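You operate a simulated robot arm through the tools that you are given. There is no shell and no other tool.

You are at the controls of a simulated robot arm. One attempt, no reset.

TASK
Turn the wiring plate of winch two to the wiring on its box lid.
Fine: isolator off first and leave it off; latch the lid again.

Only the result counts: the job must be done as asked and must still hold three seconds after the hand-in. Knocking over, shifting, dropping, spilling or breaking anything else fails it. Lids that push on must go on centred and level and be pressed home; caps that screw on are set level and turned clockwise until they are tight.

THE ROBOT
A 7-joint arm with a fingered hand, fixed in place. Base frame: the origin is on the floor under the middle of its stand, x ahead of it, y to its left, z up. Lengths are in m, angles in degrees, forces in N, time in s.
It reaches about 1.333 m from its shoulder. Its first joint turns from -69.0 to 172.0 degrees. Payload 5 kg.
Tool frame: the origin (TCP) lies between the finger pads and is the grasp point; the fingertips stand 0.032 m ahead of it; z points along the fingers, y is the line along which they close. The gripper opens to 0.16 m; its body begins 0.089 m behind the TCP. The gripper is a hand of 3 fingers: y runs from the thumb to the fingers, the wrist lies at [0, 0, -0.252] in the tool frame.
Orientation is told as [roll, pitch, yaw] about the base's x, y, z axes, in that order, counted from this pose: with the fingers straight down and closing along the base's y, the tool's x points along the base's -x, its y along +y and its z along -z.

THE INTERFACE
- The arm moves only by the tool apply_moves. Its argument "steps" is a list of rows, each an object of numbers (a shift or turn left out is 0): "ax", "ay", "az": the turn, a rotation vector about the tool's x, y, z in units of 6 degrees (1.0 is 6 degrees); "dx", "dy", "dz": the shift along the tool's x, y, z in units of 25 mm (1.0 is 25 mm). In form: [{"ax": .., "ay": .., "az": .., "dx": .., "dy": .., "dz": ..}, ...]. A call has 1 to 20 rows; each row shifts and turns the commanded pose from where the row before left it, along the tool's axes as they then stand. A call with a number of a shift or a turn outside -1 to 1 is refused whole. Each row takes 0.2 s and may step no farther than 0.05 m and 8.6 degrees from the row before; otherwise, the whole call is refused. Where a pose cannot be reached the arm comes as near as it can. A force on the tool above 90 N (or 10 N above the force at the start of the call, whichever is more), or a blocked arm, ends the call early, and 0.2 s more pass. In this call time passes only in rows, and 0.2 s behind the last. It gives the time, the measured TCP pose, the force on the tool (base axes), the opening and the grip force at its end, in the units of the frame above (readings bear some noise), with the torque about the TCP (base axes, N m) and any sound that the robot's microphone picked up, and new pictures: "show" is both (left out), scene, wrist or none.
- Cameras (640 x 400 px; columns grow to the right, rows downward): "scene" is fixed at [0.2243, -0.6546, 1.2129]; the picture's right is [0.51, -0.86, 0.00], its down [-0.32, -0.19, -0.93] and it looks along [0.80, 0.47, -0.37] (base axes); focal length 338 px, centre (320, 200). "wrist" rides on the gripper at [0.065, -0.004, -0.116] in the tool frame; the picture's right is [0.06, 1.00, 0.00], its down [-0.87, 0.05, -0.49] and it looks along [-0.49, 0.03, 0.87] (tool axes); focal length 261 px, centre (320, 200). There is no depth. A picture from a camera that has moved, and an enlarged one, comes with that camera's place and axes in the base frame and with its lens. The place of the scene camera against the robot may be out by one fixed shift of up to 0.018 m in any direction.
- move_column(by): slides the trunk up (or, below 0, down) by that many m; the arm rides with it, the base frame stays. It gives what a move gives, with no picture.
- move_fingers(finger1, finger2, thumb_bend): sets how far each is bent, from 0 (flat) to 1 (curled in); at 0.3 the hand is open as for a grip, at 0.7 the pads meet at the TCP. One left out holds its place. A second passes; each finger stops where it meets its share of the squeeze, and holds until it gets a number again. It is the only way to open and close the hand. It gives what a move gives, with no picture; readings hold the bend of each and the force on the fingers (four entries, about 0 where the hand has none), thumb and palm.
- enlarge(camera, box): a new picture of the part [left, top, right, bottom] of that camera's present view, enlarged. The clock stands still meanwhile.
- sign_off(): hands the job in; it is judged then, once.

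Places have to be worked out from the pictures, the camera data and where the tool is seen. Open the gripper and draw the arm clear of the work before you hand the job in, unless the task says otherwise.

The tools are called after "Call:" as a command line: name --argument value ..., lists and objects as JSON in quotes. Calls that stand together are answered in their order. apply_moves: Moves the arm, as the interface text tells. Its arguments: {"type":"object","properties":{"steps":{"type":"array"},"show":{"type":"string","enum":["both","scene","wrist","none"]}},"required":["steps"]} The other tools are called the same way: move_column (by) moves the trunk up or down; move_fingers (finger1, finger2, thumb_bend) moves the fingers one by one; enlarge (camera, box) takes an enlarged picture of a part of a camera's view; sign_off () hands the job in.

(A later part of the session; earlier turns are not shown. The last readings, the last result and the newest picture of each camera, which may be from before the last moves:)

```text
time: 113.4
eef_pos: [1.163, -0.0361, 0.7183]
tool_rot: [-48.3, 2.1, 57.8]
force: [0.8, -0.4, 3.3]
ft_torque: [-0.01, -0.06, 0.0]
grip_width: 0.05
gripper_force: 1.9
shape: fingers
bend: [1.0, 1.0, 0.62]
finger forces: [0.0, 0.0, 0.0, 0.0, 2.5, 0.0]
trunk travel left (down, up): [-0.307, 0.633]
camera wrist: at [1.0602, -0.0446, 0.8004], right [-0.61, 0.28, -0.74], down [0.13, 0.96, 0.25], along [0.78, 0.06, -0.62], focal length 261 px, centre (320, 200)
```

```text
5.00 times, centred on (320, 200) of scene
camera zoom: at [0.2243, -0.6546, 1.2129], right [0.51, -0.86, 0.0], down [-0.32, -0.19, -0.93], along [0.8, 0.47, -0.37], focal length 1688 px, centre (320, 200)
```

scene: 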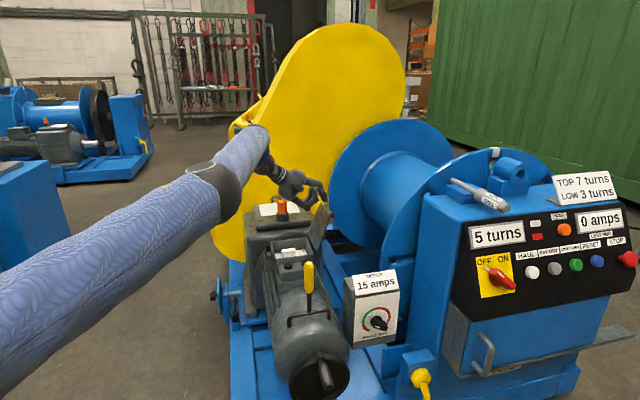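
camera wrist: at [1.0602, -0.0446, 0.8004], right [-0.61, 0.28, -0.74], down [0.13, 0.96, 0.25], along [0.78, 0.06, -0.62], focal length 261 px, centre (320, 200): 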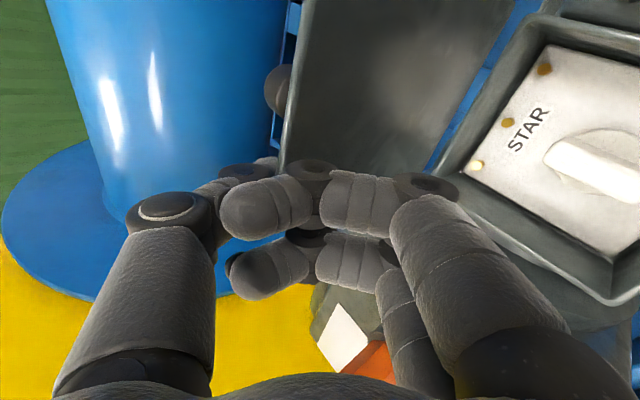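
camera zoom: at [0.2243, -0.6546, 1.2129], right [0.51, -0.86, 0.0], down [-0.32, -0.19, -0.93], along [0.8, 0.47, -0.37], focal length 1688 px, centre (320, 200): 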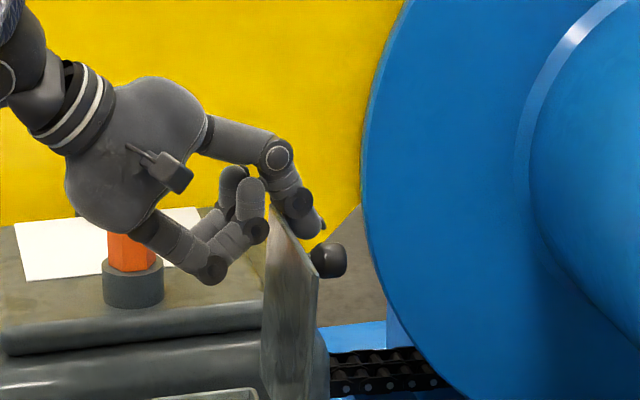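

The lid is nearly upright. I continue gently past vertical; the folded fingers stand close in front to catch it.

Call:
apply_moves --steps '[{"dx": -0.052, "dy": 0.112, "dz": -0.206}, {"dx": -0.052, "dy": 0.112, "dz": -0.206}, {"dx": -0.053, "dy": 0.131, "dz": -0.197}, {"dx": -0.053, "dy": 0.131, "dz": -0.197}]' --show "wrist"

Call:
enlarge --camera "scene" --box '[270, 160, 350, 240]'

```text
time: 114.4
eef_pos: [1.149, -0.0193, 0.7235]
tool_rot: [-48.4, 2.2, 57.7]
force: [0.0, -0.6, -0.8]
ft_torque: [0.03, 0.03, 0.01]
grip_width: 0.0497
gripper_force: 0.4
shape: fingers
bend: [1.0, 1.0, 0.62]
finger forces: [0.1, 0.1, 0.0, 0.0, 0.4, 0.0]
trunk travel left (down, up): [-0.307, 0.633]
camera wrist: at [1.0446, -0.0285, 0.8043], right [-0.61, 0.28, -0.74], down [0.13, 0.96, 0.25], along [0.78, 0.06, -0.62], focal length 261 px, centre (320, 200)
```

wrist: 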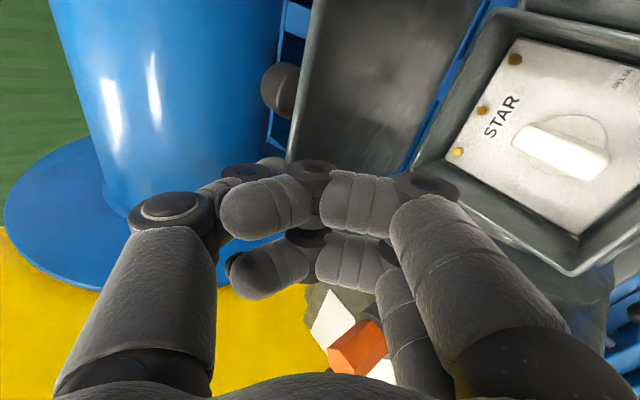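

```text
5.00 times, centred on (310, 200) of scene
camera zoom: at [0.2243, -0.6546, 1.2129], right [0.51, -0.86, 0.0], down [-0.32, -0.19, -0.93], along [0.8, 0.47, -0.37], focal length 1688 px, centre (370, 200)
```

zoom: 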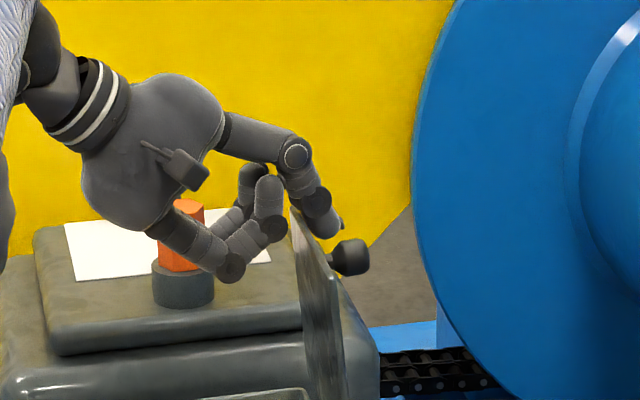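

The lid leans lightly on the thumb, close to upright. Now I unfold the fingers in front of it so they can carry it down.

Call:
move_fingers --finger1 0.72 --finger2 0.72

Call:
enlarge --camera "scene" --box '[270, 160, 350, 240]'

Call:
enlarge --camera "wrist" --box '[180, 40, 500, 300]'

```text
time: 115.4
eef_pos: [1.1477, -0.0196, 0.7241]
tool_rot: [-48.6, 2.0, 57.7]
force: [2.4, 3.6, 15.2]
ft_torque: [-0.33, -0.1, 0.01]
grip_width: 0.0225
gripper_force: 8.2
shape: fingers
bend: [0.85, 0.72, 0.61]
finger forces: [11.4, 0.0, 0.1, 0.0, 3.1, 0.0]
trunk travel left (down, up): [-0.307, 0.633]
```

```text
5.00 times, centred on (310, 200) of scene
camera zoom: at [0.2243, -0.6546, 1.2129], right [0.51, -0.86, 0.0], down [-0.32, -0.19, -0.93], along [0.8, 0.47, -0.37], focal length 1688 px, centre (370, 200)
```

zoom: 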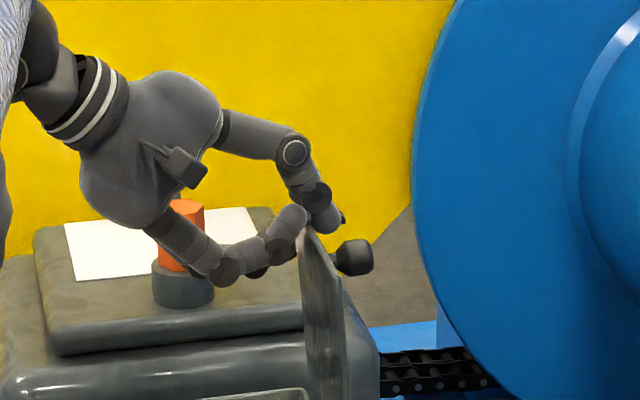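

```text
1.54 times, centred on (340, 170) of wrist
camera zoom: at [1.0439, -0.0278, 0.8061], right [-0.61, 0.28, -0.74], down [0.13, 0.96, 0.25], along [0.78, 0.06, -0.62], focal length 401 px, centre (289, 246)
```

zoom: 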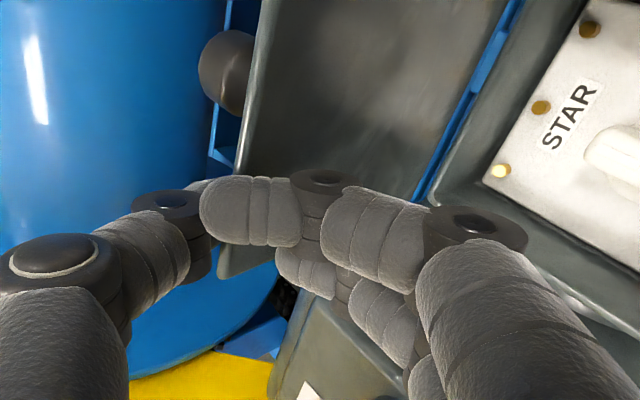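

Finger 1 landed on top of the lid edge, so I fold both again, relax the thumb backward to widen the slot, then unfold them in front.

Call:
move_fingers --finger1 1.0 --finger2 1.0 --thumb_bend 0.61

Call:
move_fingers --thumb_bend 0.47

Call:
enlarge --camera "scene" --box '[270, 160, 350, 240]'

```text
time: 116.4
eef_pos: [1.1476, -0.0203, 0.7237]
tool_rot: [-48.4, 2.1, 57.6]
force: [0.2, -0.8, 0.2]
ft_torque: [-0.01, -0.02, 0.0]
grip_width: 0.0502
gripper_force: 0.0
shape: fingers
bend: [1.0, 1.0, 0.61]
finger forces: [0.0, 0.1, 0.1, 0.0, 0.1, 0.0]
trunk travel left (down, up): [-0.307, 0.633]
```

```text
time: 117.4
eef_pos: [1.148, -0.0206, 0.7233]
tool_rot: [-48.4, 2.1, 57.7]
force: [1.0, -0.2, 0.3]
ft_torque: [-0.01, 0.03, 0.0]
grip_width: 0.0598
gripper_force: 0.0
shape: fingers
bend: [1.0, 1.0, 0.47]
finger forces: [0.0, 0.0, 0.0, 0.1, 0.0, 0.0]
trunk travel left (down, up): [-0.307, 0.633]
```

```text
5.00 times, centred on (310, 200) of scene
camera zoom: at [0.2243, -0.6546, 1.2129], right [0.51, -0.86, 0.0], down [-0.32, -0.19, -0.93], along [0.8, 0.47, -0.37], focal length 1688 px, centre (370, 200)
```

zoom: 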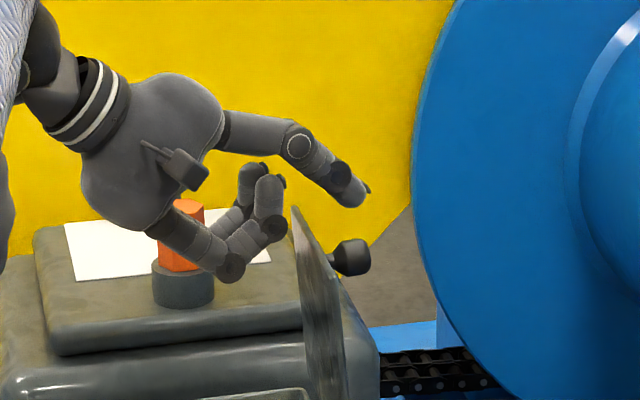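

The lid stays upright by itself (about 85°). I rise clear of it, unfold the fingers there, then come down with the lid between thumb and fingers.

Call:
apply_moves --steps '[{"dy": -0.749, "dz": -0.663}, {"dy": -0.749, "dz": -0.663}]' --show "none"

Call:
move_fingers --finger1 0.72 --finger2 0.72

Call:
apply_moves --steps '[{"dx": -0.097, "dy": 0.284, "dz": -0.322}]' --show "wrist"

Call:
enlarge --camera "scene" --box '[270, 150, 350, 230]'

```text
time: 118.0
eef_pos: [1.151, -0.0175, 0.7749]
tool_rot: [-48.3, 2.1, 57.6]
force: [0.5, 0.6, 0.3]
ft_torque: [0.0, -0.02, -0.01]
grip_width: 0.0597
gripper_force: 0.0
shape: fingers
bend: [1.0, 1.0, 0.47]
finger forces: [0.0, 0.0, 0.1, 0.0, 0.1, 0.0]
trunk travel left (down, up): [-0.307, 0.633]
```

```text
time: 119.0
eef_pos: [1.1505, -0.0197, 0.7743]
tool_rot: [-48.4, 2.1, 57.7]
force: [-0.4, 0.5, -0.5]
ft_torque: [-0.02, 0.05, 0.0]
grip_width: 0.0506
gripper_force: 0.1
shape: fingers
bend: [0.72, 0.72, 0.47]
finger forces: [0.0, 0.0, 0.0, 0.0, 0.1, 0.1]
trunk travel left (down, up): [-0.307, 0.633]
```

```text
time: 119.4
eef_pos: [1.1422, -0.0109, 0.7741]
tool_rot: [-48.5, 2.1, 57.8]
force: [0.9, 0.4, 0.2]
ft_torque: [-0.04, 0.0, 0.0]
grip_width: 0.0505
gripper_force: 0.0
shape: fingers
bend: [0.72, 0.72, 0.47]
finger forces: [0.1, 0.0, 0.0, 0.0, 0.0, 0.0]
trunk travel left (down, up): [-0.307, 0.633]
camera wrist: at [1.0382, -0.0191, 0.8551], right [-0.61, 0.28, -0.74], down [0.13, 0.96, 0.25], along [0.78, 0.06, -0.62], focal length 261 px, centre (320, 200)
```

wrist: 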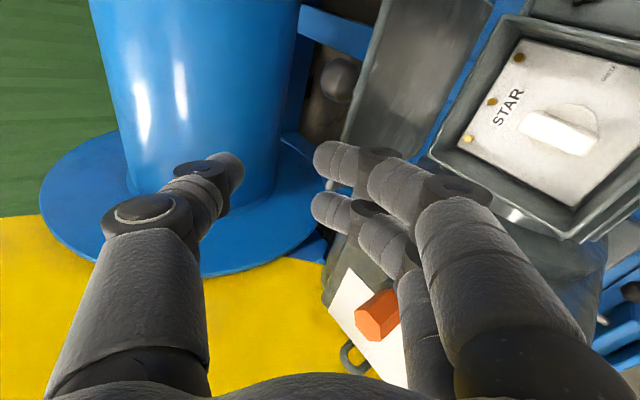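

```text
5.00 times, centred on (310, 190) of scene
camera zoom: at [0.2243, -0.6546, 1.2129], right [0.51, -0.86, 0.0], down [-0.32, -0.19, -0.93], along [0.8, 0.47, -0.37], focal length 1688 px, centre (370, 250)
```

zoom: 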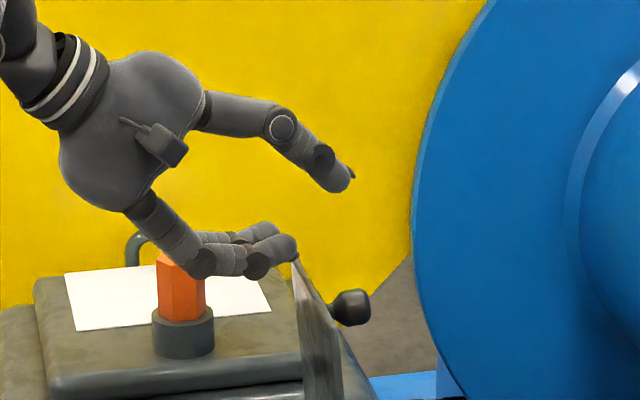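

Fingers hang just in front of the lid edge and the thumb behind it, both with several mm to spare. I lower 88 mm so the lid enters the slot.

Call:
apply_moves --steps '[{"dy": 0.659, "dz": 0.583}, {"dy": 0.659, "dz": 0.583}, {"dy": 0.659, "dz": 0.583}, {"dy": 0.659, "dz": 0.583}]' --show "wrist"

Call:
enlarge --camera "scene" --box '[270, 160, 350, 240]'

```text
time: 120.4
eef_pos: [1.1394, -0.0127, 0.6867]
tool_rot: [-48.4, 2.1, 57.8]
force: [-0.5, -0.7, 1.9]
ft_torque: [0.01, 0.02, -0.05]
grip_width: 0.0532
gripper_force: 1.0
shape: fingers
bend: [0.72, 0.72, 0.47]
finger forces: [0.5, 0.1, 0.0, 0.0, 1.6, 0.1]
trunk travel left (down, up): [-0.307, 0.633]
camera wrist: at [1.0358, -0.0211, 0.7681], right [-0.61, 0.28, -0.74], down [0.13, 0.96, 0.25], along [0.78, 0.06, -0.62], focal length 261 px, centre (320, 200)
```

wrist: 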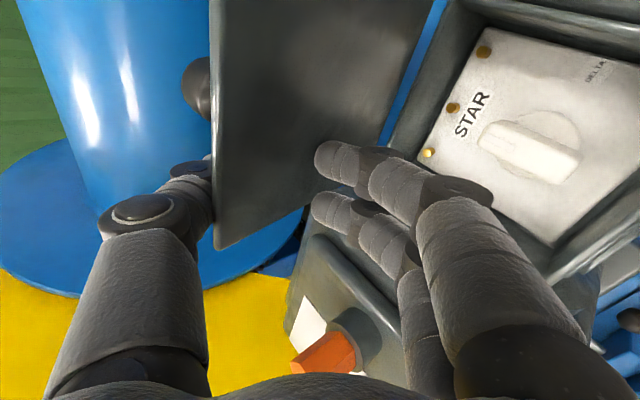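

```text
5.00 times, centred on (310, 200) of scene
camera zoom: at [0.2243, -0.6546, 1.2129], right [0.51, -0.86, 0.0], down [-0.32, -0.19, -0.93], along [0.8, 0.47, -0.37], focal length 1688 px, centre (370, 200)
```

zoom: 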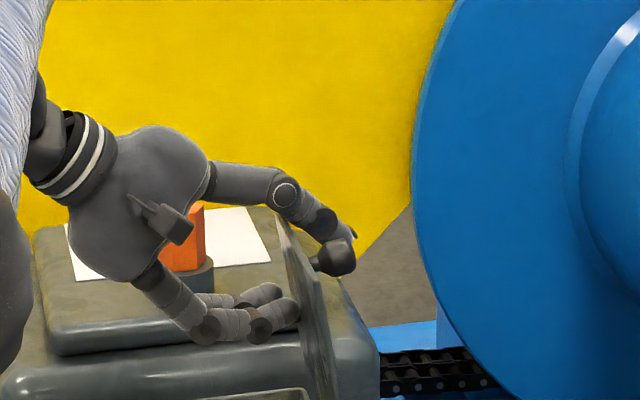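

The lid is caged: fingers in front, thumb over and behind its top. I start lowering along the closing arc, first to about 60°.

Call:
apply_moves --steps '[{"dx": -0.064, "dy": 0.222, "dz": -0.182}, {"dx": -0.064, "dy": 0.222, "dz": -0.182}, {"dx": -0.066, "dy": 0.252, "dz": -0.168}, {"dx": -0.066, "dy": 0.252, "dz": -0.168}]' --show "wrist"

Call:
enlarge --camera "scene" --box '[250, 170, 340, 260]'

```text
time: 121.4
eef_pos: [1.1198, 0.0072, 0.6794]
tool_rot: [-48.4, 2.1, 57.7]
force: [0.9, 0.4, 1.6]
ft_torque: [0.0, -0.02, -0.01]
grip_width: 0.0523
gripper_force: 0.1
shape: fingers
bend: [0.72, 0.72, 0.47]
finger forces: [0.1, 0.1, 0.0, 0.0, 0.5, 0.0]
trunk travel left (down, up): [-0.307, 0.633]
camera wrist: at [1.015, -0.0009, 0.7607], right [-0.61, 0.28, -0.74], down [0.13, 0.96, 0.25], along [0.78, 0.06, -0.62], focal length 261 px, centre (320, 200)
```

wrist: 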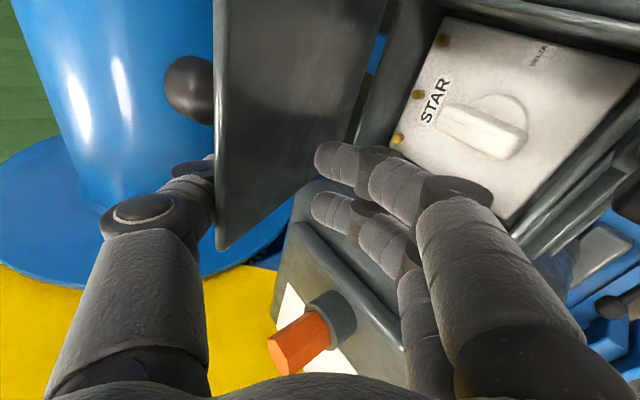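

```text
4.44 times, centred on (295, 215) of scene
camera zoom: at [0.2243, -0.6546, 1.2129], right [0.51, -0.86, 0.0], down [-0.32, -0.19, -0.93], along [0.8, 0.47, -0.37], focal length 1501 px, centre (431, 133)
```

zoom: 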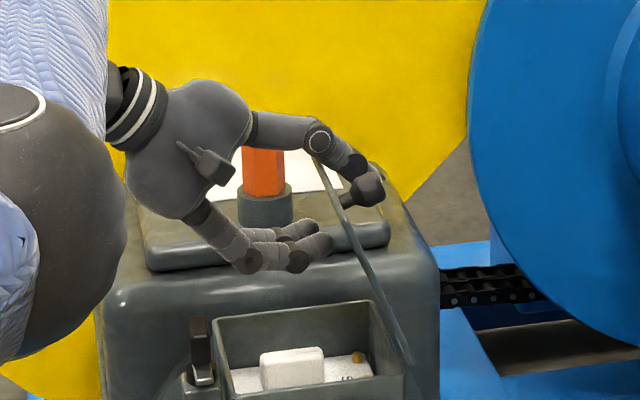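

The thumb is bringing the lid down smoothly (about 65°), fingers below as a net. I continue to about 30°.

Call:
apply_moves --steps '[{"dx": -0.066, "dy": 0.295, "dz": -0.128}, {"dx": -0.066, "dy": 0.295, "dz": -0.128}, {"dx": -0.062, "dy": 0.331, "dz": -0.072}, {"dx": -0.062, "dy": 0.331, "dz": -0.072}, {"dx": -0.06, "dy": 0.362, "dz": -0.032}, {"dx": -0.06, "dy": 0.362, "dz": -0.032}]' --show "wrist"

Call:
enlarge --camera "scene" --box '[250, 180, 340, 270]'

```text
time: 122.8
eef_pos: [1.0882, 0.0371, 0.6501]
tool_rot: [-48.4, 2.1, 57.7]
force: [0.4, 0.9, -0.9]
ft_torque: [0.01, -0.02, 0.0]
grip_width: 0.052
gripper_force: 0.0
shape: fingers
bend: [0.72, 0.72, 0.47]
finger forces: [0.0, 0.0, 0.1, 0.0, 0.1, 0.0]
trunk travel left (down, up): [-0.307, 0.633]
camera wrist: at [0.9845, 0.0283, 0.7307], right [-0.61, 0.28, -0.74], down [0.13, 0.96, 0.25], along [0.78, 0.06, -0.62], focal length 261 px, centre (320, 200)
```

wrist: 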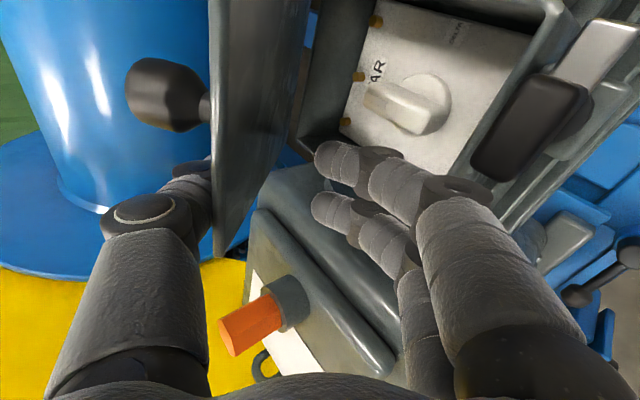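

```text
4.44 times, centred on (295, 225) of scene
camera zoom: at [0.2243, -0.6546, 1.2129], right [0.51, -0.86, 0.0], down [-0.32, -0.19, -0.93], along [0.8, 0.47, -0.37], focal length 1501 px, centre (431, 89)
```

zoom: 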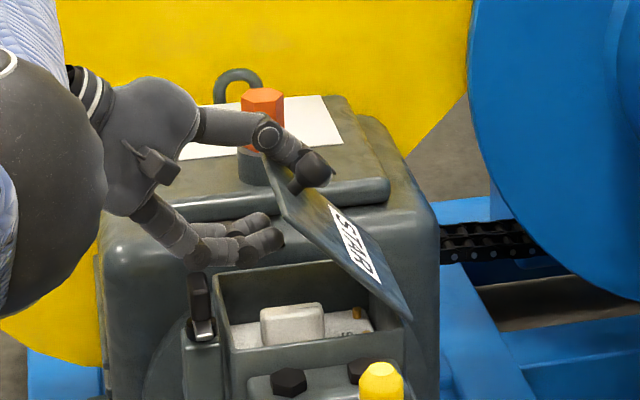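

The lid holds its angle by hinge friction, so I only need to steer it. I lower a bit more (fingers to just above the rim), then slide the hand out sideways.

Call:
apply_moves --steps '[{"dx": -0.046, "dy": 0.311, "dz": 0.0}, {"dx": -0.046, "dy": 0.311, "dz": 0.0}, {"dx": -0.047, "dy": 0.309, "dz": -0.006}, {"dx": -0.047, "dy": 0.309, "dz": -0.006}]' --show "wrist"

Call:
enlarge --camera "scene" --box '[240, 180, 340, 280]'

```text
time: 123.8
eef_pos: [1.0729, 0.0515, 0.6264]
tool_rot: [-48.3, 2.0, 57.8]
force: [-0.1, -0.4, -0.5]
ft_torque: [0.01, 0.01, 0.01]
grip_width: 0.0516
gripper_force: 0.1
shape: fingers
bend: [0.72, 0.72, 0.47]
finger forces: [0.0, 0.1, 0.1, 0.0, 0.0, 0.0]
trunk travel left (down, up): [-0.307, 0.633]
camera wrist: at [0.9691, 0.0428, 0.7072], right [-0.61, 0.28, -0.74], down [0.13, 0.96, 0.25], along [0.78, 0.06, -0.62], focal length 261 px, centre (320, 200)
```

wrist: 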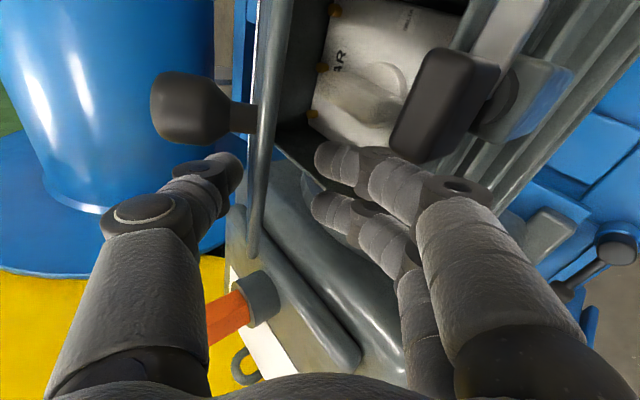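

```text
4.00 times, centred on (290, 230) of scene
camera zoom: at [0.2243, -0.6546, 1.2129], right [0.51, -0.86, 0.0], down [-0.32, -0.19, -0.93], along [0.8, 0.47, -0.37], focal length 1351 px, centre (440, 80)
```

zoom: 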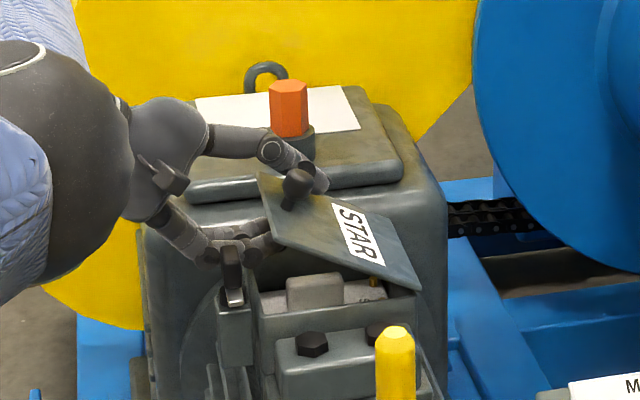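

The lid is down to roughly 28°. I slide the fingers out from under it.

Call:
apply_moves --steps '[{"dx": -0.165, "dy": 0.485, "dz": -0.548}, {"dx": -0.165, "dy": 0.485, "dz": -0.548}, {"dx": -0.165, "dy": 0.485, "dz": -0.548}]' --show "wrist"

Call:
enlarge --camera "scene" --box '[240, 180, 340, 280]'

```text
time: 124.6
eef_pos: [1.0336, 0.0893, 0.6251]
tool_rot: [-48.5, 2.1, 57.6]
force: [-0.7, -0.1, 0.4]
ft_torque: [-0.02, 0.0, 0.0]
grip_width: 0.0518
gripper_force: 0.1
shape: fingers
bend: [0.72, 0.72, 0.47]
finger forces: [0.0, 0.0, 0.1, 0.1, 0.0, 0.1]
trunk travel left (down, up): [-0.307, 0.633]
camera wrist: at [0.9297, 0.082, 0.7072], right [-0.61, 0.28, -0.74], down [0.13, 0.96, 0.25], along [0.78, 0.06, -0.62], focal length 261 px, centre (320, 200)
```

wrist: 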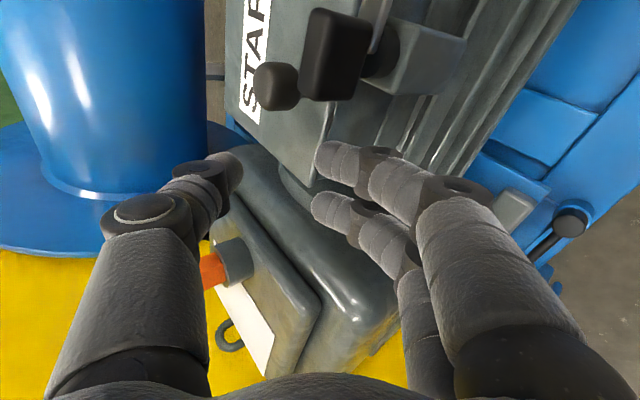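

```text
4.00 times, centred on (290, 230) of scene
camera zoom: at [0.2243, -0.6546, 1.2129], right [0.51, -0.86, 0.0], down [-0.32, -0.19, -0.93], along [0.8, 0.47, -0.37], focal length 1351 px, centre (440, 80)
```

zoom: 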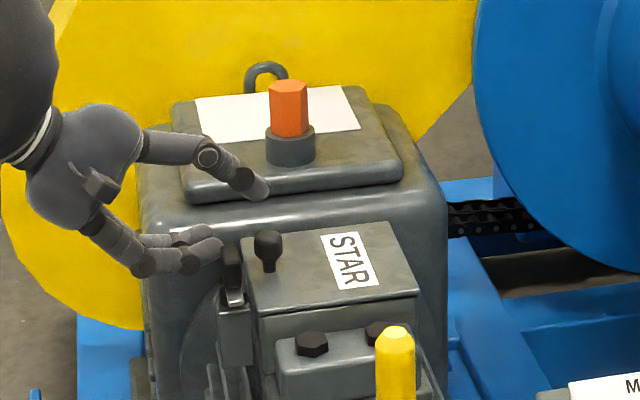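

The lid has closed flat. Now I go back above the latch with the hand upright at yaw -45° to swing the latch over the lid again; first I rise and retreat before turning.

Call:
apply_moves --steps '[{"dy": -0.779, "dz": -0.689}, {"dy": -0.779, "dz": -0.689}, {"dy": -0.779, "dz": -0.689}, {"dy": -0.779, "dz": -0.689}, {"dy": -0.779, "dz": -0.689}, {"dx": 0.75, "dy": 0.78, "dz": -0.886}, {"dx": 0.75, "dy": 0.78, "dz": -0.886}, {"ax": -1}, {"ax": -1}, {"ax": -1}, {"ax": -1}, {"ax": -1}, {"ax": -1}, {"ax": -1}, {"ax": -1}]' --show "none"

Call:
apply_moves --steps '[{"az": 0.95}, {"az": 0.95}, {"az": 0.95}, {"az": 0.95}, {"az": 0.95}, {"az": 0.95}, {"az": 0.95}, {"az": 0.95}, {"az": 0.95}, {"az": 0.95}, {"az": 0.95}, {"az": 0.95}, {"az": 0.95}, {"az": 0.95}, {"az": 0.95}, {"az": 0.95}, {"az": 0.95}, {"az": 0.95}]' --show "both"

```text
time: 127.8
eef_pos: [0.9664, 0.0955, 0.7577]
tool_rot: [-0.3, 2.1, 57.7]
force: [0.2, 0.8, 0.6]
ft_torque: [0.0, 0.01, 0.01]
grip_width: 0.0515
gripper_force: 0.1
shape: fingers
bend: [0.72, 0.72, 0.47]
finger forces: [0.0, 0.0, 0.1, 0.0, 0.1, 0.1]
trunk travel left (down, up): [-0.307, 0.633]
```

```text
time: 131.6
eef_pos: [0.9665, 0.0948, 0.7564]
tool_rot: [-2.0, -0.8, -45.0]
force: [-0.2, 0.3, -0.3]
ft_torque: [0.0, -0.03, 0.02]
grip_width: 0.0515
gripper_force: 0.1
shape: fingers
bend: [0.72, 0.72, 0.47]
finger forces: [0.1, 0.1, 0.1, 0.1, 0.0, 0.0]
trunk travel left (down, up): [-0.307, 0.633]
camera wrist: at [0.9191, 0.141, 0.8713], right [0.66, 0.75, -0.04], down [0.66, -0.56, 0.5], along [0.36, -0.36, -0.86], focal length 261 px, centre (320, 200)
```

scene: 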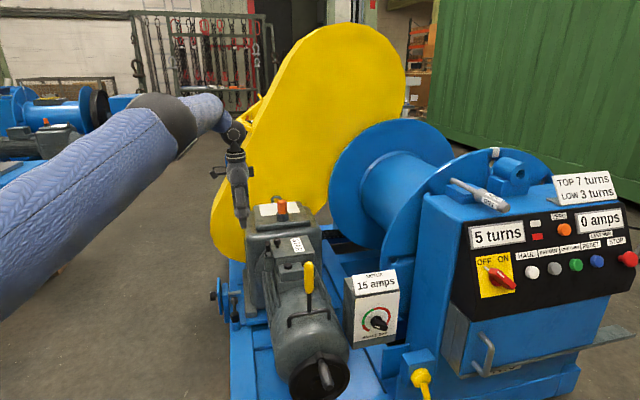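
wrist: 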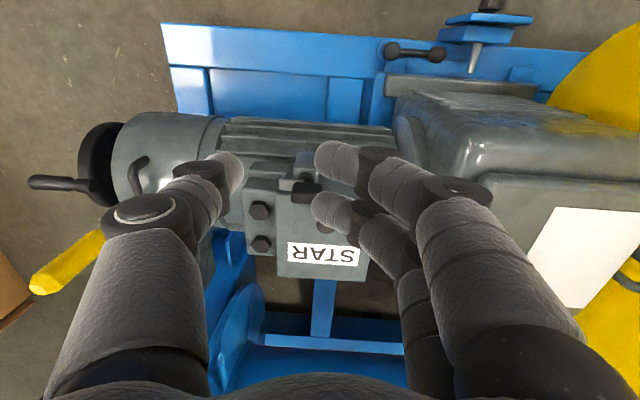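

I level the hand, bring the trunk up 80 mm for reach, set thumb as the pusher with fingers open, and move above the latch for a look.

Call:
move_column --by 0.08

Call:
move_fingers --finger1 0.4 --finger2 0.4 --thumb_bend 0.68

Call:
apply_moves --steps '[{"ax": -0.14, "ay": 0.33}, {"dx": -0.78, "dy": 0.104, "dz": 0.9}, {"dx": -0.78, "dy": 0.104, "dz": 0.9}, {"dx": -0.78, "dy": 0.104, "dz": 0.9}, {"dx": -0.78, "dy": 0.104, "dz": 0.9}, {"dx": -0.78, "dy": 0.104, "dz": 0.9}]' --show "both"

Call:
enlarge --camera "wrist" --box '[210, 60, 410, 240]'

```text
time: 132.8
eef_pos: [0.9666, 0.0943, 0.838]
tool_rot: [-2.0, -0.8, -44.9]
force: [0.0, 0.7, 0.1]
ft_torque: [-0.01, 0.0, 0.02]
grip_width: 0.0513
gripper_force: 0.1
shape: fingers
bend: [0.72, 0.72, 0.47]
finger forces: [0.1, 0.1, 0.1, 0.0, 0.0, 0.1]
trunk travel left (down, up): [-0.387, 0.553]
```

```text
time: 133.8
eef_pos: [0.9668, 0.0938, 0.8368]
tool_rot: [-2.0, -0.9, -44.9]
force: [0.1, 0.0, -1.0]
ft_torque: [0.03, 0.02, 0.02]
grip_width: 0.0725
gripper_force: 0.1
shape: fingers
bend: [0.4, 0.4, 0.68]
finger forces: [0.0, 0.0, 0.0, 0.1, 0.0, 0.0]
trunk travel left (down, up): [-0.387, 0.553]
```

```text
time: 135.2
eef_pos: [1.0402, 0.0335, 0.7218]
tool_rot: [-1.2, 1.2, -45.0]
force: [0.0, 0.3, -0.8]
ft_torque: [0.0, -0.01, 0.01]
grip_width: 0.0725
gripper_force: 0.1
shape: fingers
bend: [0.4, 0.4, 0.68]
finger forces: [0.0, 0.0, 0.0, 0.0, 0.1, 0.0]
trunk travel left (down, up): [-0.387, 0.553]
camera wrist: at [0.9941, 0.0757, 0.8377], right [0.66, 0.75, -0.02], down [0.67, -0.58, 0.47], along [0.34, -0.32, -0.88], focal length 261 px, centre (320, 200)
```

scene: 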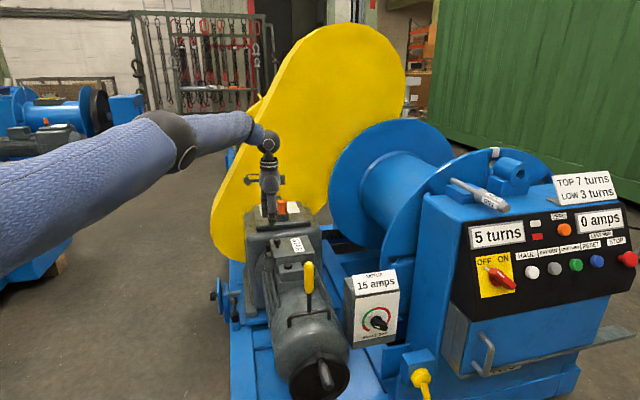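
wrist: 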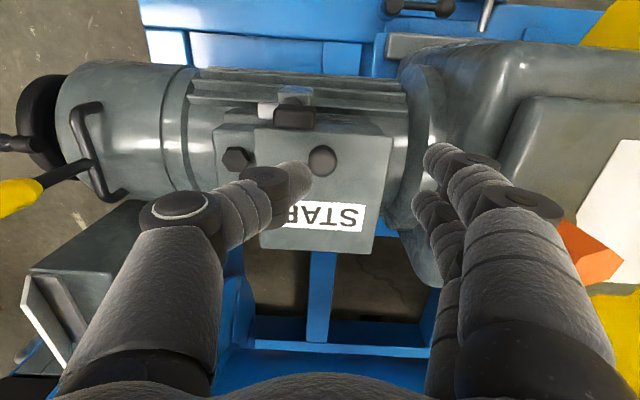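

```text
2.22 times, centred on (310, 150) of wrist
camera zoom: at [0.9941, 0.0757, 0.8377], right [0.66, 0.75, -0.02], down [0.67, -0.58, 0.47], along [0.34, -0.32, -0.88], focal length 579 px, centre (342, 311)
```

zoom: 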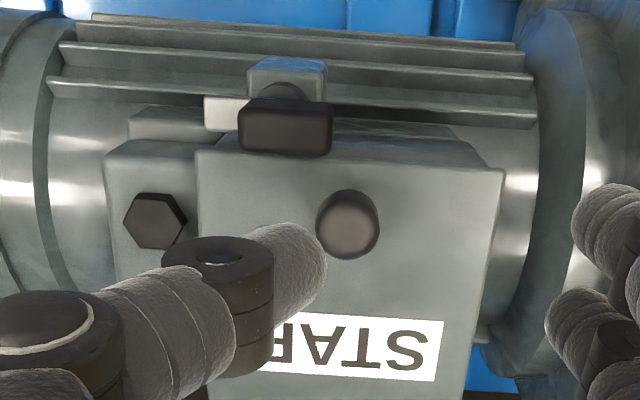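

The latch block lies along the motor axis beside the closed lid, knob close by. I bring the thumb down between block and knob, first to z ≈ 0.66.

Call:
apply_moves --steps '[{"dx": -0.19, "dy": -0.43, "dz": 0.8}, {"dz": 0.8}, {"dz": 0.87}]' --show "wrist"

Call:
enlarge --camera "wrist" --box '[220, 60, 420, 260]'

```text
time: 136.0
eef_pos: [1.034, 0.024, 0.6595]
tool_rot: [-1.2, 1.2, -44.9]
force: [0.0, 0.1, -0.2]
ft_torque: [0.01, -0.01, 0.0]
grip_width: 0.0723
gripper_force: 0.1
shape: fingers
bend: [0.4, 0.4, 0.68]
finger forces: [0.1, 0.0, 0.0, 0.0, 0.0, 0.0]
trunk travel left (down, up): [-0.387, 0.553]
camera wrist: at [0.9899, 0.0663, 0.7757], right [0.66, 0.75, -0.02], down [0.67, -0.58, 0.47], along [0.34, -0.33, -0.88], focal length 261 px, centre (320, 200)
```

wrist: 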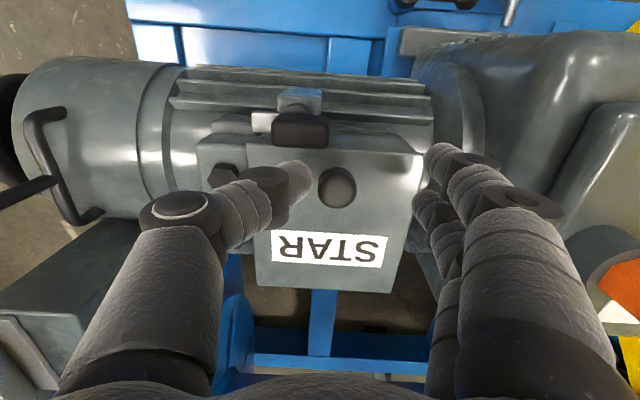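

```text
2.00 times, centred on (320, 160) of wrist
camera zoom: at [0.9899, 0.0663, 0.7757], right [0.66, 0.75, -0.02], down [0.67, -0.58, 0.47], along [0.34, -0.33, -0.88], focal length 521 px, centre (320, 280)
```

zoom: 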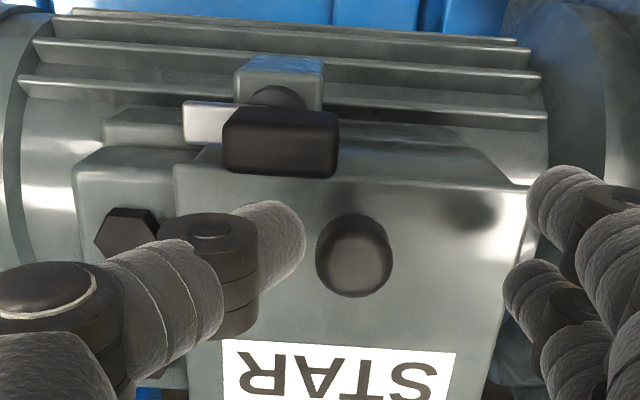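

On the way down the thumb would graze the block, so I shift 5 mm toward the hinge and 2 mm toward the near side, then descend to z ≈ 0.632.

Call:
apply_moves --steps '[{"dx": -0.2, "dy": -0.08}, {"dz": 0.55}, {"dz": 0.55}]' --show "wrist"

Call:
enlarge --camera "wrist" --box '[220, 80, 420, 280]'

Call:
enlarge --camera "scene" --box '[250, 200, 320, 270]'

```text
time: 136.8
eef_pos: [1.0363, 0.0187, 0.633]
tool_rot: [-1.2, 1.1, -44.9]
force: [0.2, -0.1, 0.2]
ft_torque: [0.01, -0.03, -0.01]
grip_width: 0.0724
gripper_force: 0.1
shape: fingers
bend: [0.4, 0.4, 0.68]
finger forces: [0.0, 0.1, 0.0, 0.0, 0.1, 0.0]
trunk travel left (down, up): [-0.387, 0.553]
camera wrist: at [0.9907, 0.0617, 0.7493], right [0.66, 0.75, -0.02], down [0.67, -0.58, 0.47], along [0.34, -0.32, -0.88], focal length 261 px, centre (320, 200)
```

wrist: 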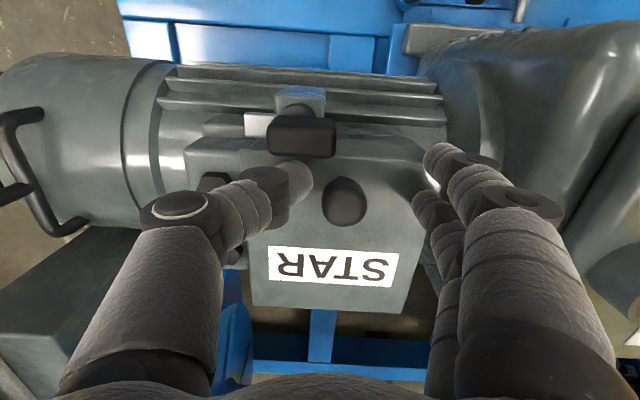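

```text
2.00 times, centred on (320, 180) of wrist
camera zoom: at [0.9907, 0.0617, 0.7493], right [0.66, 0.75, -0.02], down [0.67, -0.58, 0.47], along [0.34, -0.32, -0.88], focal length 521 px, centre (320, 240)
```

zoom: 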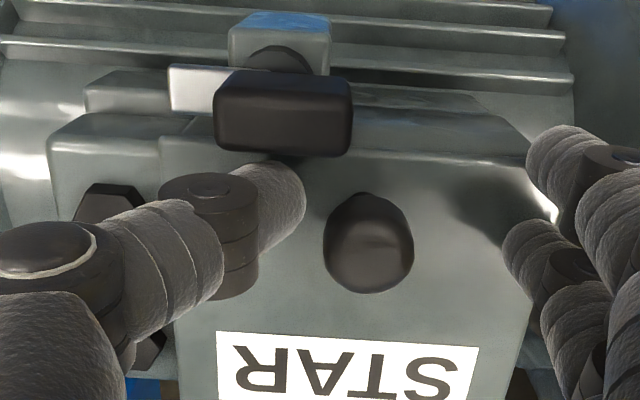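

```text
5.71 times, centred on (285, 235) of scene
camera zoom: at [0.2243, -0.6546, 1.2129], right [0.51, -0.86, 0.0], down [-0.32, -0.19, -0.93], along [0.8, 0.47, -0.37], focal length 1929 px, centre (520, 0)
```

zoom: 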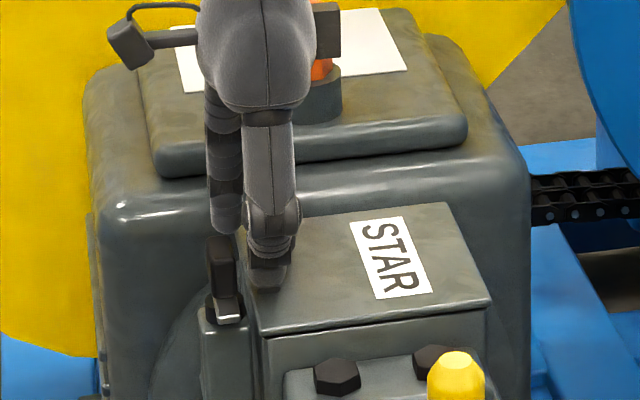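

The thumb sits between block and knob but almost in line with the pivot. I shift 4 mm toward the block's free end, make contact and begin to push it outward.

Call:
apply_moves --steps '[{"dy": 0.16}, {"dx": 0.1}, {"dx": 0.092, "dy": 0.15}, {"dx": 0.1, "dy": 0.15}]' --show "wrist"

Call:
enlarge --camera "wrist" --box '[220, 80, 420, 280]'

```text
time: 137.8
eef_pos: [1.0403, 0.0309, 0.6329]
tool_rot: [-1.0, 1.2, -44.9]
force: [-1.4, -0.7, -0.1]
ft_torque: [0.0, 0.0, 0.0]
grip_width: 0.0724
gripper_force: 0.3
shape: fingers
bend: [0.4, 0.4, 0.68]
finger forces: [0.1, 0.0, 0.1, 0.0, 0.5, 0.0]
trunk travel left (down, up): [-0.387, 0.553]
camera wrist: at [0.9944, 0.0746, 0.7496], right [0.66, 0.75, -0.02], down [0.67, -0.58, 0.47], along [0.34, -0.32, -0.88], focal length 261 px, centre (320, 200)
```

wrist: 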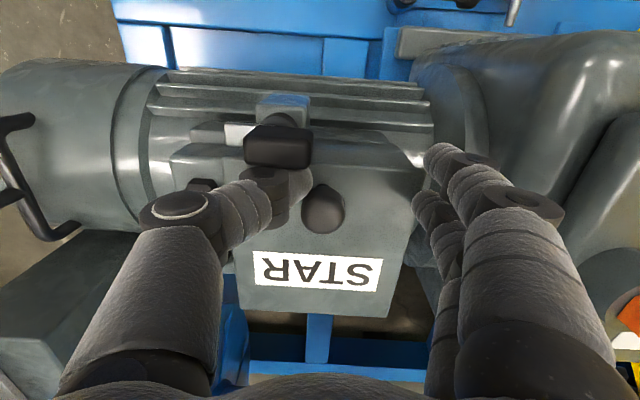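

```text
2.00 times, centred on (320, 180) of wrist
camera zoom: at [0.9944, 0.0746, 0.7496], right [0.66, 0.75, -0.02], down [0.67, -0.58, 0.47], along [0.34, -0.32, -0.88], focal length 521 px, centre (320, 240)
```

zoom: 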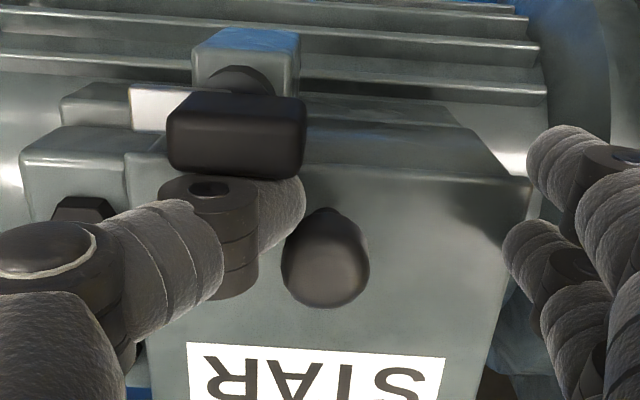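

The thumb touches the block near its end, brushing the knob slightly. I push outward along the block's arc, away from the knob.

Call:
apply_moves --steps '[{"dx": 0.2, "dy": 0.03}, {"dx": 0.204, "dy": 0.148}, {"dx": 0.268, "dy": 0.112}]' --show "wrist"

Call:
enlarge --camera "wrist" --box '[220, 80, 420, 280]'

```text
time: 138.6
eef_pos: [1.0296, 0.0583, 0.6365]
tool_rot: [-1.0, 1.3, -44.5]
force: [3.1, 3.1, 16.9]
ft_torque: [-0.42, 0.26, -0.01]
grip_width: 0.0669
gripper_force: 7.6
shape: fingers
bend: [0.4, 0.4, 0.71]
finger forces: [0.0, 0.0, 0.0, 0.0, 16.0, 0.1]
trunk travel left (down, up): [-0.387, 0.553]
camera wrist: at [0.9836, 0.1008, 0.7537], right [0.65, 0.76, -0.02], down [0.67, -0.57, 0.47], along [0.35, -0.32, -0.88], focal length 261 px, centre (320, 200)
```

wrist: 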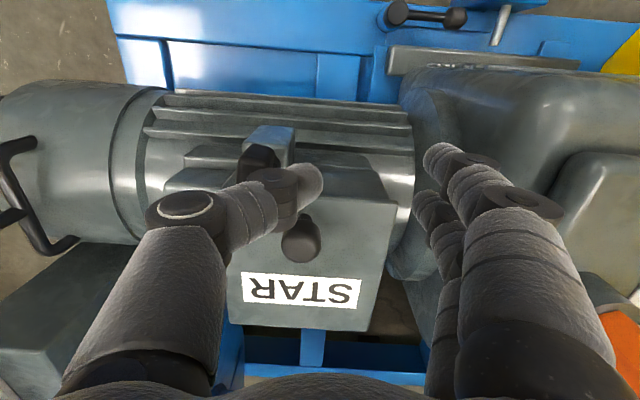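

```text
2.00 times, centred on (320, 180) of wrist
camera zoom: at [0.9836, 0.1008, 0.7537], right [0.65, 0.76, -0.02], down [0.67, -0.57, 0.47], along [0.35, -0.32, -0.88], focal length 521 px, centre (320, 240)
```

zoom: 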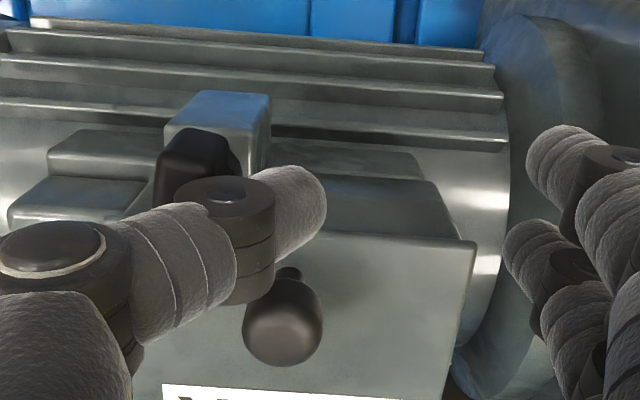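

The block has turned a good way, but the thumb's knuckle now presses on top of it (16 N up). I lift a little to relieve and look.

Call:
apply_moves --steps '[{"dz": -0.5}, {"dz": -0.8}, {"dz": -0.8}, {"dx": -0.3, "dy": 0.6, "dz": -0.5}]' --show "wrist"

Call:
enlarge --camera "wrist" --box '[180, 60, 380, 260]'

Call:
enlarge --camera "scene" --box '[250, 200, 320, 270]'

```text
time: 139.6
eef_pos: [1.0334, 0.0617, 0.6995]
tool_rot: [-1.1, 1.1, -44.9]
force: [0.0, 0.0, -0.4]
ft_torque: [-0.03, -0.06, 0.02]
grip_width: 0.072
gripper_force: 0.0
shape: fingers
bend: [0.4, 0.4, 0.68]
finger forces: [0.1, 0.0, 0.1, 0.1, 0.1, 0.1]
out of reach, approached as far as the arm can: row 4
trunk travel left (down, up): [-0.387, 0.553]
camera wrist: at [0.9871, 0.104, 0.8163], right [0.66, 0.75, -0.02], down [0.67, -0.57, 0.47], along [0.34, -0.32, -0.88], focal length 261 px, centre (320, 200)
```

wrist: 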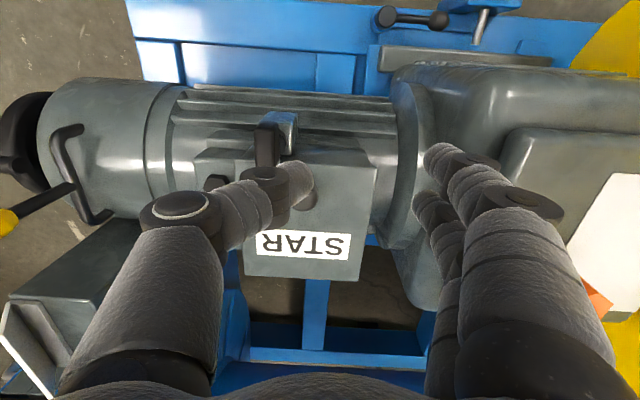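

```text
2.00 times, centred on (280, 160) of wrist
camera zoom: at [0.9871, 0.104, 0.8163], right [0.66, 0.75, -0.02], down [0.67, -0.57, 0.47], along [0.34, -0.32, -0.88], focal length 521 px, centre (400, 280)
```

zoom: 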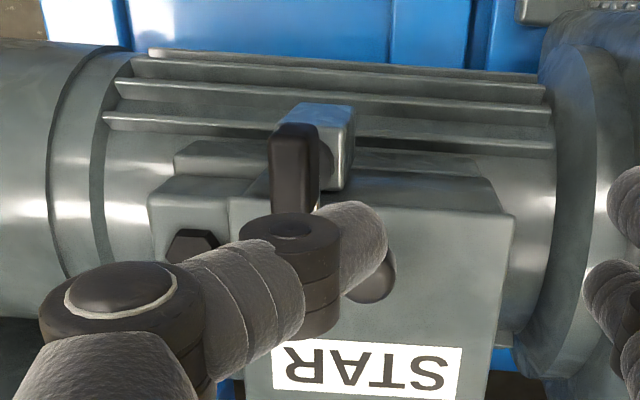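

```text
5.71 times, centred on (285, 235) of scene
camera zoom: at [0.2243, -0.6546, 1.2129], right [0.51, -0.86, 0.0], down [-0.32, -0.19, -0.93], along [0.8, 0.47, -0.37], focal length 1929 px, centre (520, 0)
```

zoom: 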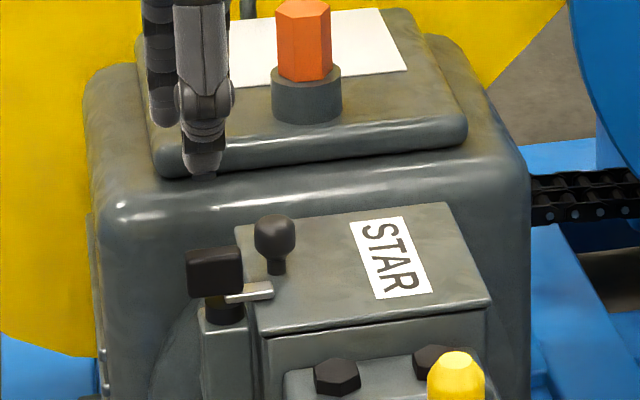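

The latch has swung back over the lid: the silver tongue lies across the lid edge again. I move to the same viewpoint as before the job to compare its angle with the original latched state.

Call:
apply_moves --steps '[{"dz": -0.8}, {"dz": -0.8}, {"dz": -0.6, "dx": 0.1, "dy": -0.3}, {"dx": 0.05, "dy": -0.75}, {"dx": 0.05, "dy": -0.79}]' --show "none"

Call:
move_fingers --finger1 0.5 --finger2 0.5 --thumb_bend 0.5

Call:
apply_moves --steps '[{"dx": 0.0}]' --show "both"

Call:
enlarge --camera "wrist" --box '[240, 60, 400, 220]'

Call:
enlarge --camera "scene" --box '[235, 190, 335, 280]'

```text
time: 140.8
eef_pos: [0.9912, 0.0328, 0.7553]
tool_rot: [-1.1, 1.1, -44.7]
force: [-0.5, -0.4, 0.4]
ft_torque: [0.02, -0.01, -0.01]
grip_width: 0.0723
gripper_force: 0.1
shape: fingers
bend: [0.4, 0.4, 0.68]
finger forces: [0.1, 0.0, 0.0, 0.0, 0.1, 0.1]
out of reach, approached as far as the arm can: row 2
trunk travel left (down, up): [-0.387, 0.553]
```

```text
time: 141.8
eef_pos: [0.9919, 0.0322, 0.7548]
tool_rot: [-1.1, 1.2, -44.8]
force: [-0.4, 0.1, -0.1]
ft_torque: [-0.02, -0.01, -0.01]
grip_width: 0.0875
gripper_force: 0.0
shape: fingers
bend: [0.5, 0.5, 0.5]
finger forces: [0.0, 0.0, 0.0, 0.0, 0.1, 0.0]
trunk travel left (down, up): [-0.387, 0.553]
```

```text
time: 142.2
eef_pos: [0.9905, 0.0319, 0.7533]
tool_rot: [-1.1, 1.2, -44.8]
force: [0.4, 0.4, 0.3]
ft_torque: [-0.01, 0.02, 0.02]
grip_width: 0.0874
gripper_force: 0.1
shape: fingers
bend: [0.5, 0.5, 0.5]
finger forces: [0.0, 0.0, 0.0, 0.0, 0.0, 0.0]
trunk travel left (down, up): [-0.387, 0.553]
camera wrist: at [0.946, 0.0744, 0.8709], right [0.66, 0.75, -0.02], down [0.67, -0.58, 0.47], along [0.34, -0.32, -0.88], focal length 261 px, centre (320, 200)
```

scene: 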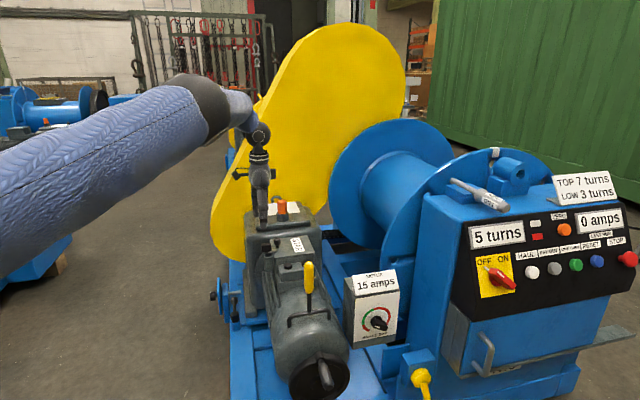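
wrist: 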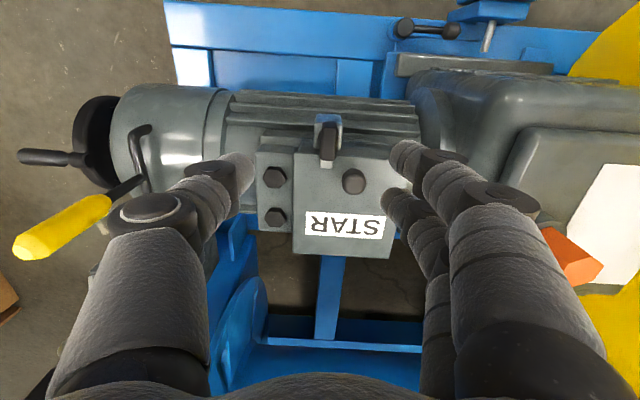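

```text
2.50 times, centred on (320, 140) of wrist
camera zoom: at [0.946, 0.0744, 0.8709], right [0.66, 0.75, -0.02], down [0.67, -0.58, 0.47], along [0.34, -0.32, -0.88], focal length 652 px, centre (320, 350)
```

zoom: 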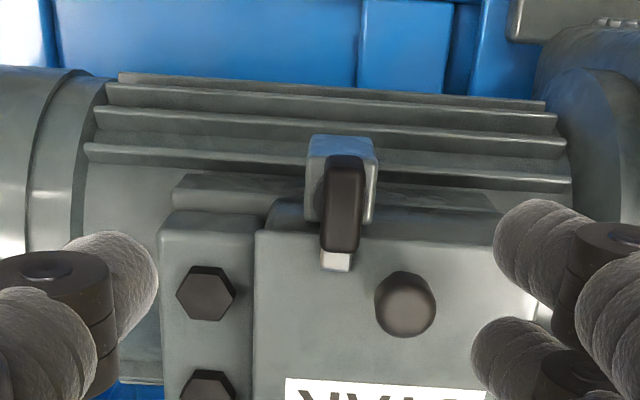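

```text
4.44 times, centred on (285, 235) of scene
camera zoom: at [0.2243, -0.6546, 1.2129], right [0.51, -0.86, 0.0], down [-0.32, -0.19, -0.93], along [0.8, 0.47, -0.37], focal length 1501 px, centre (476, 44)
```

zoom: 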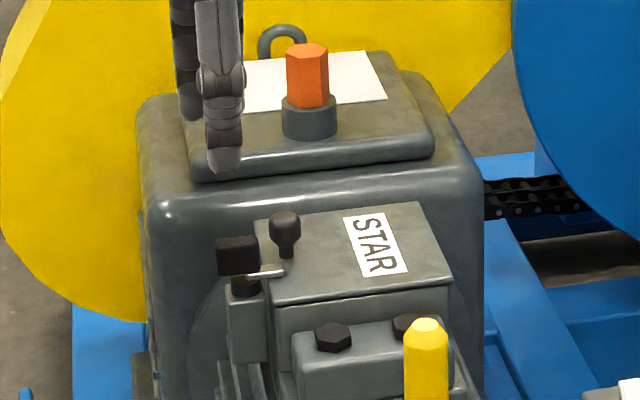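

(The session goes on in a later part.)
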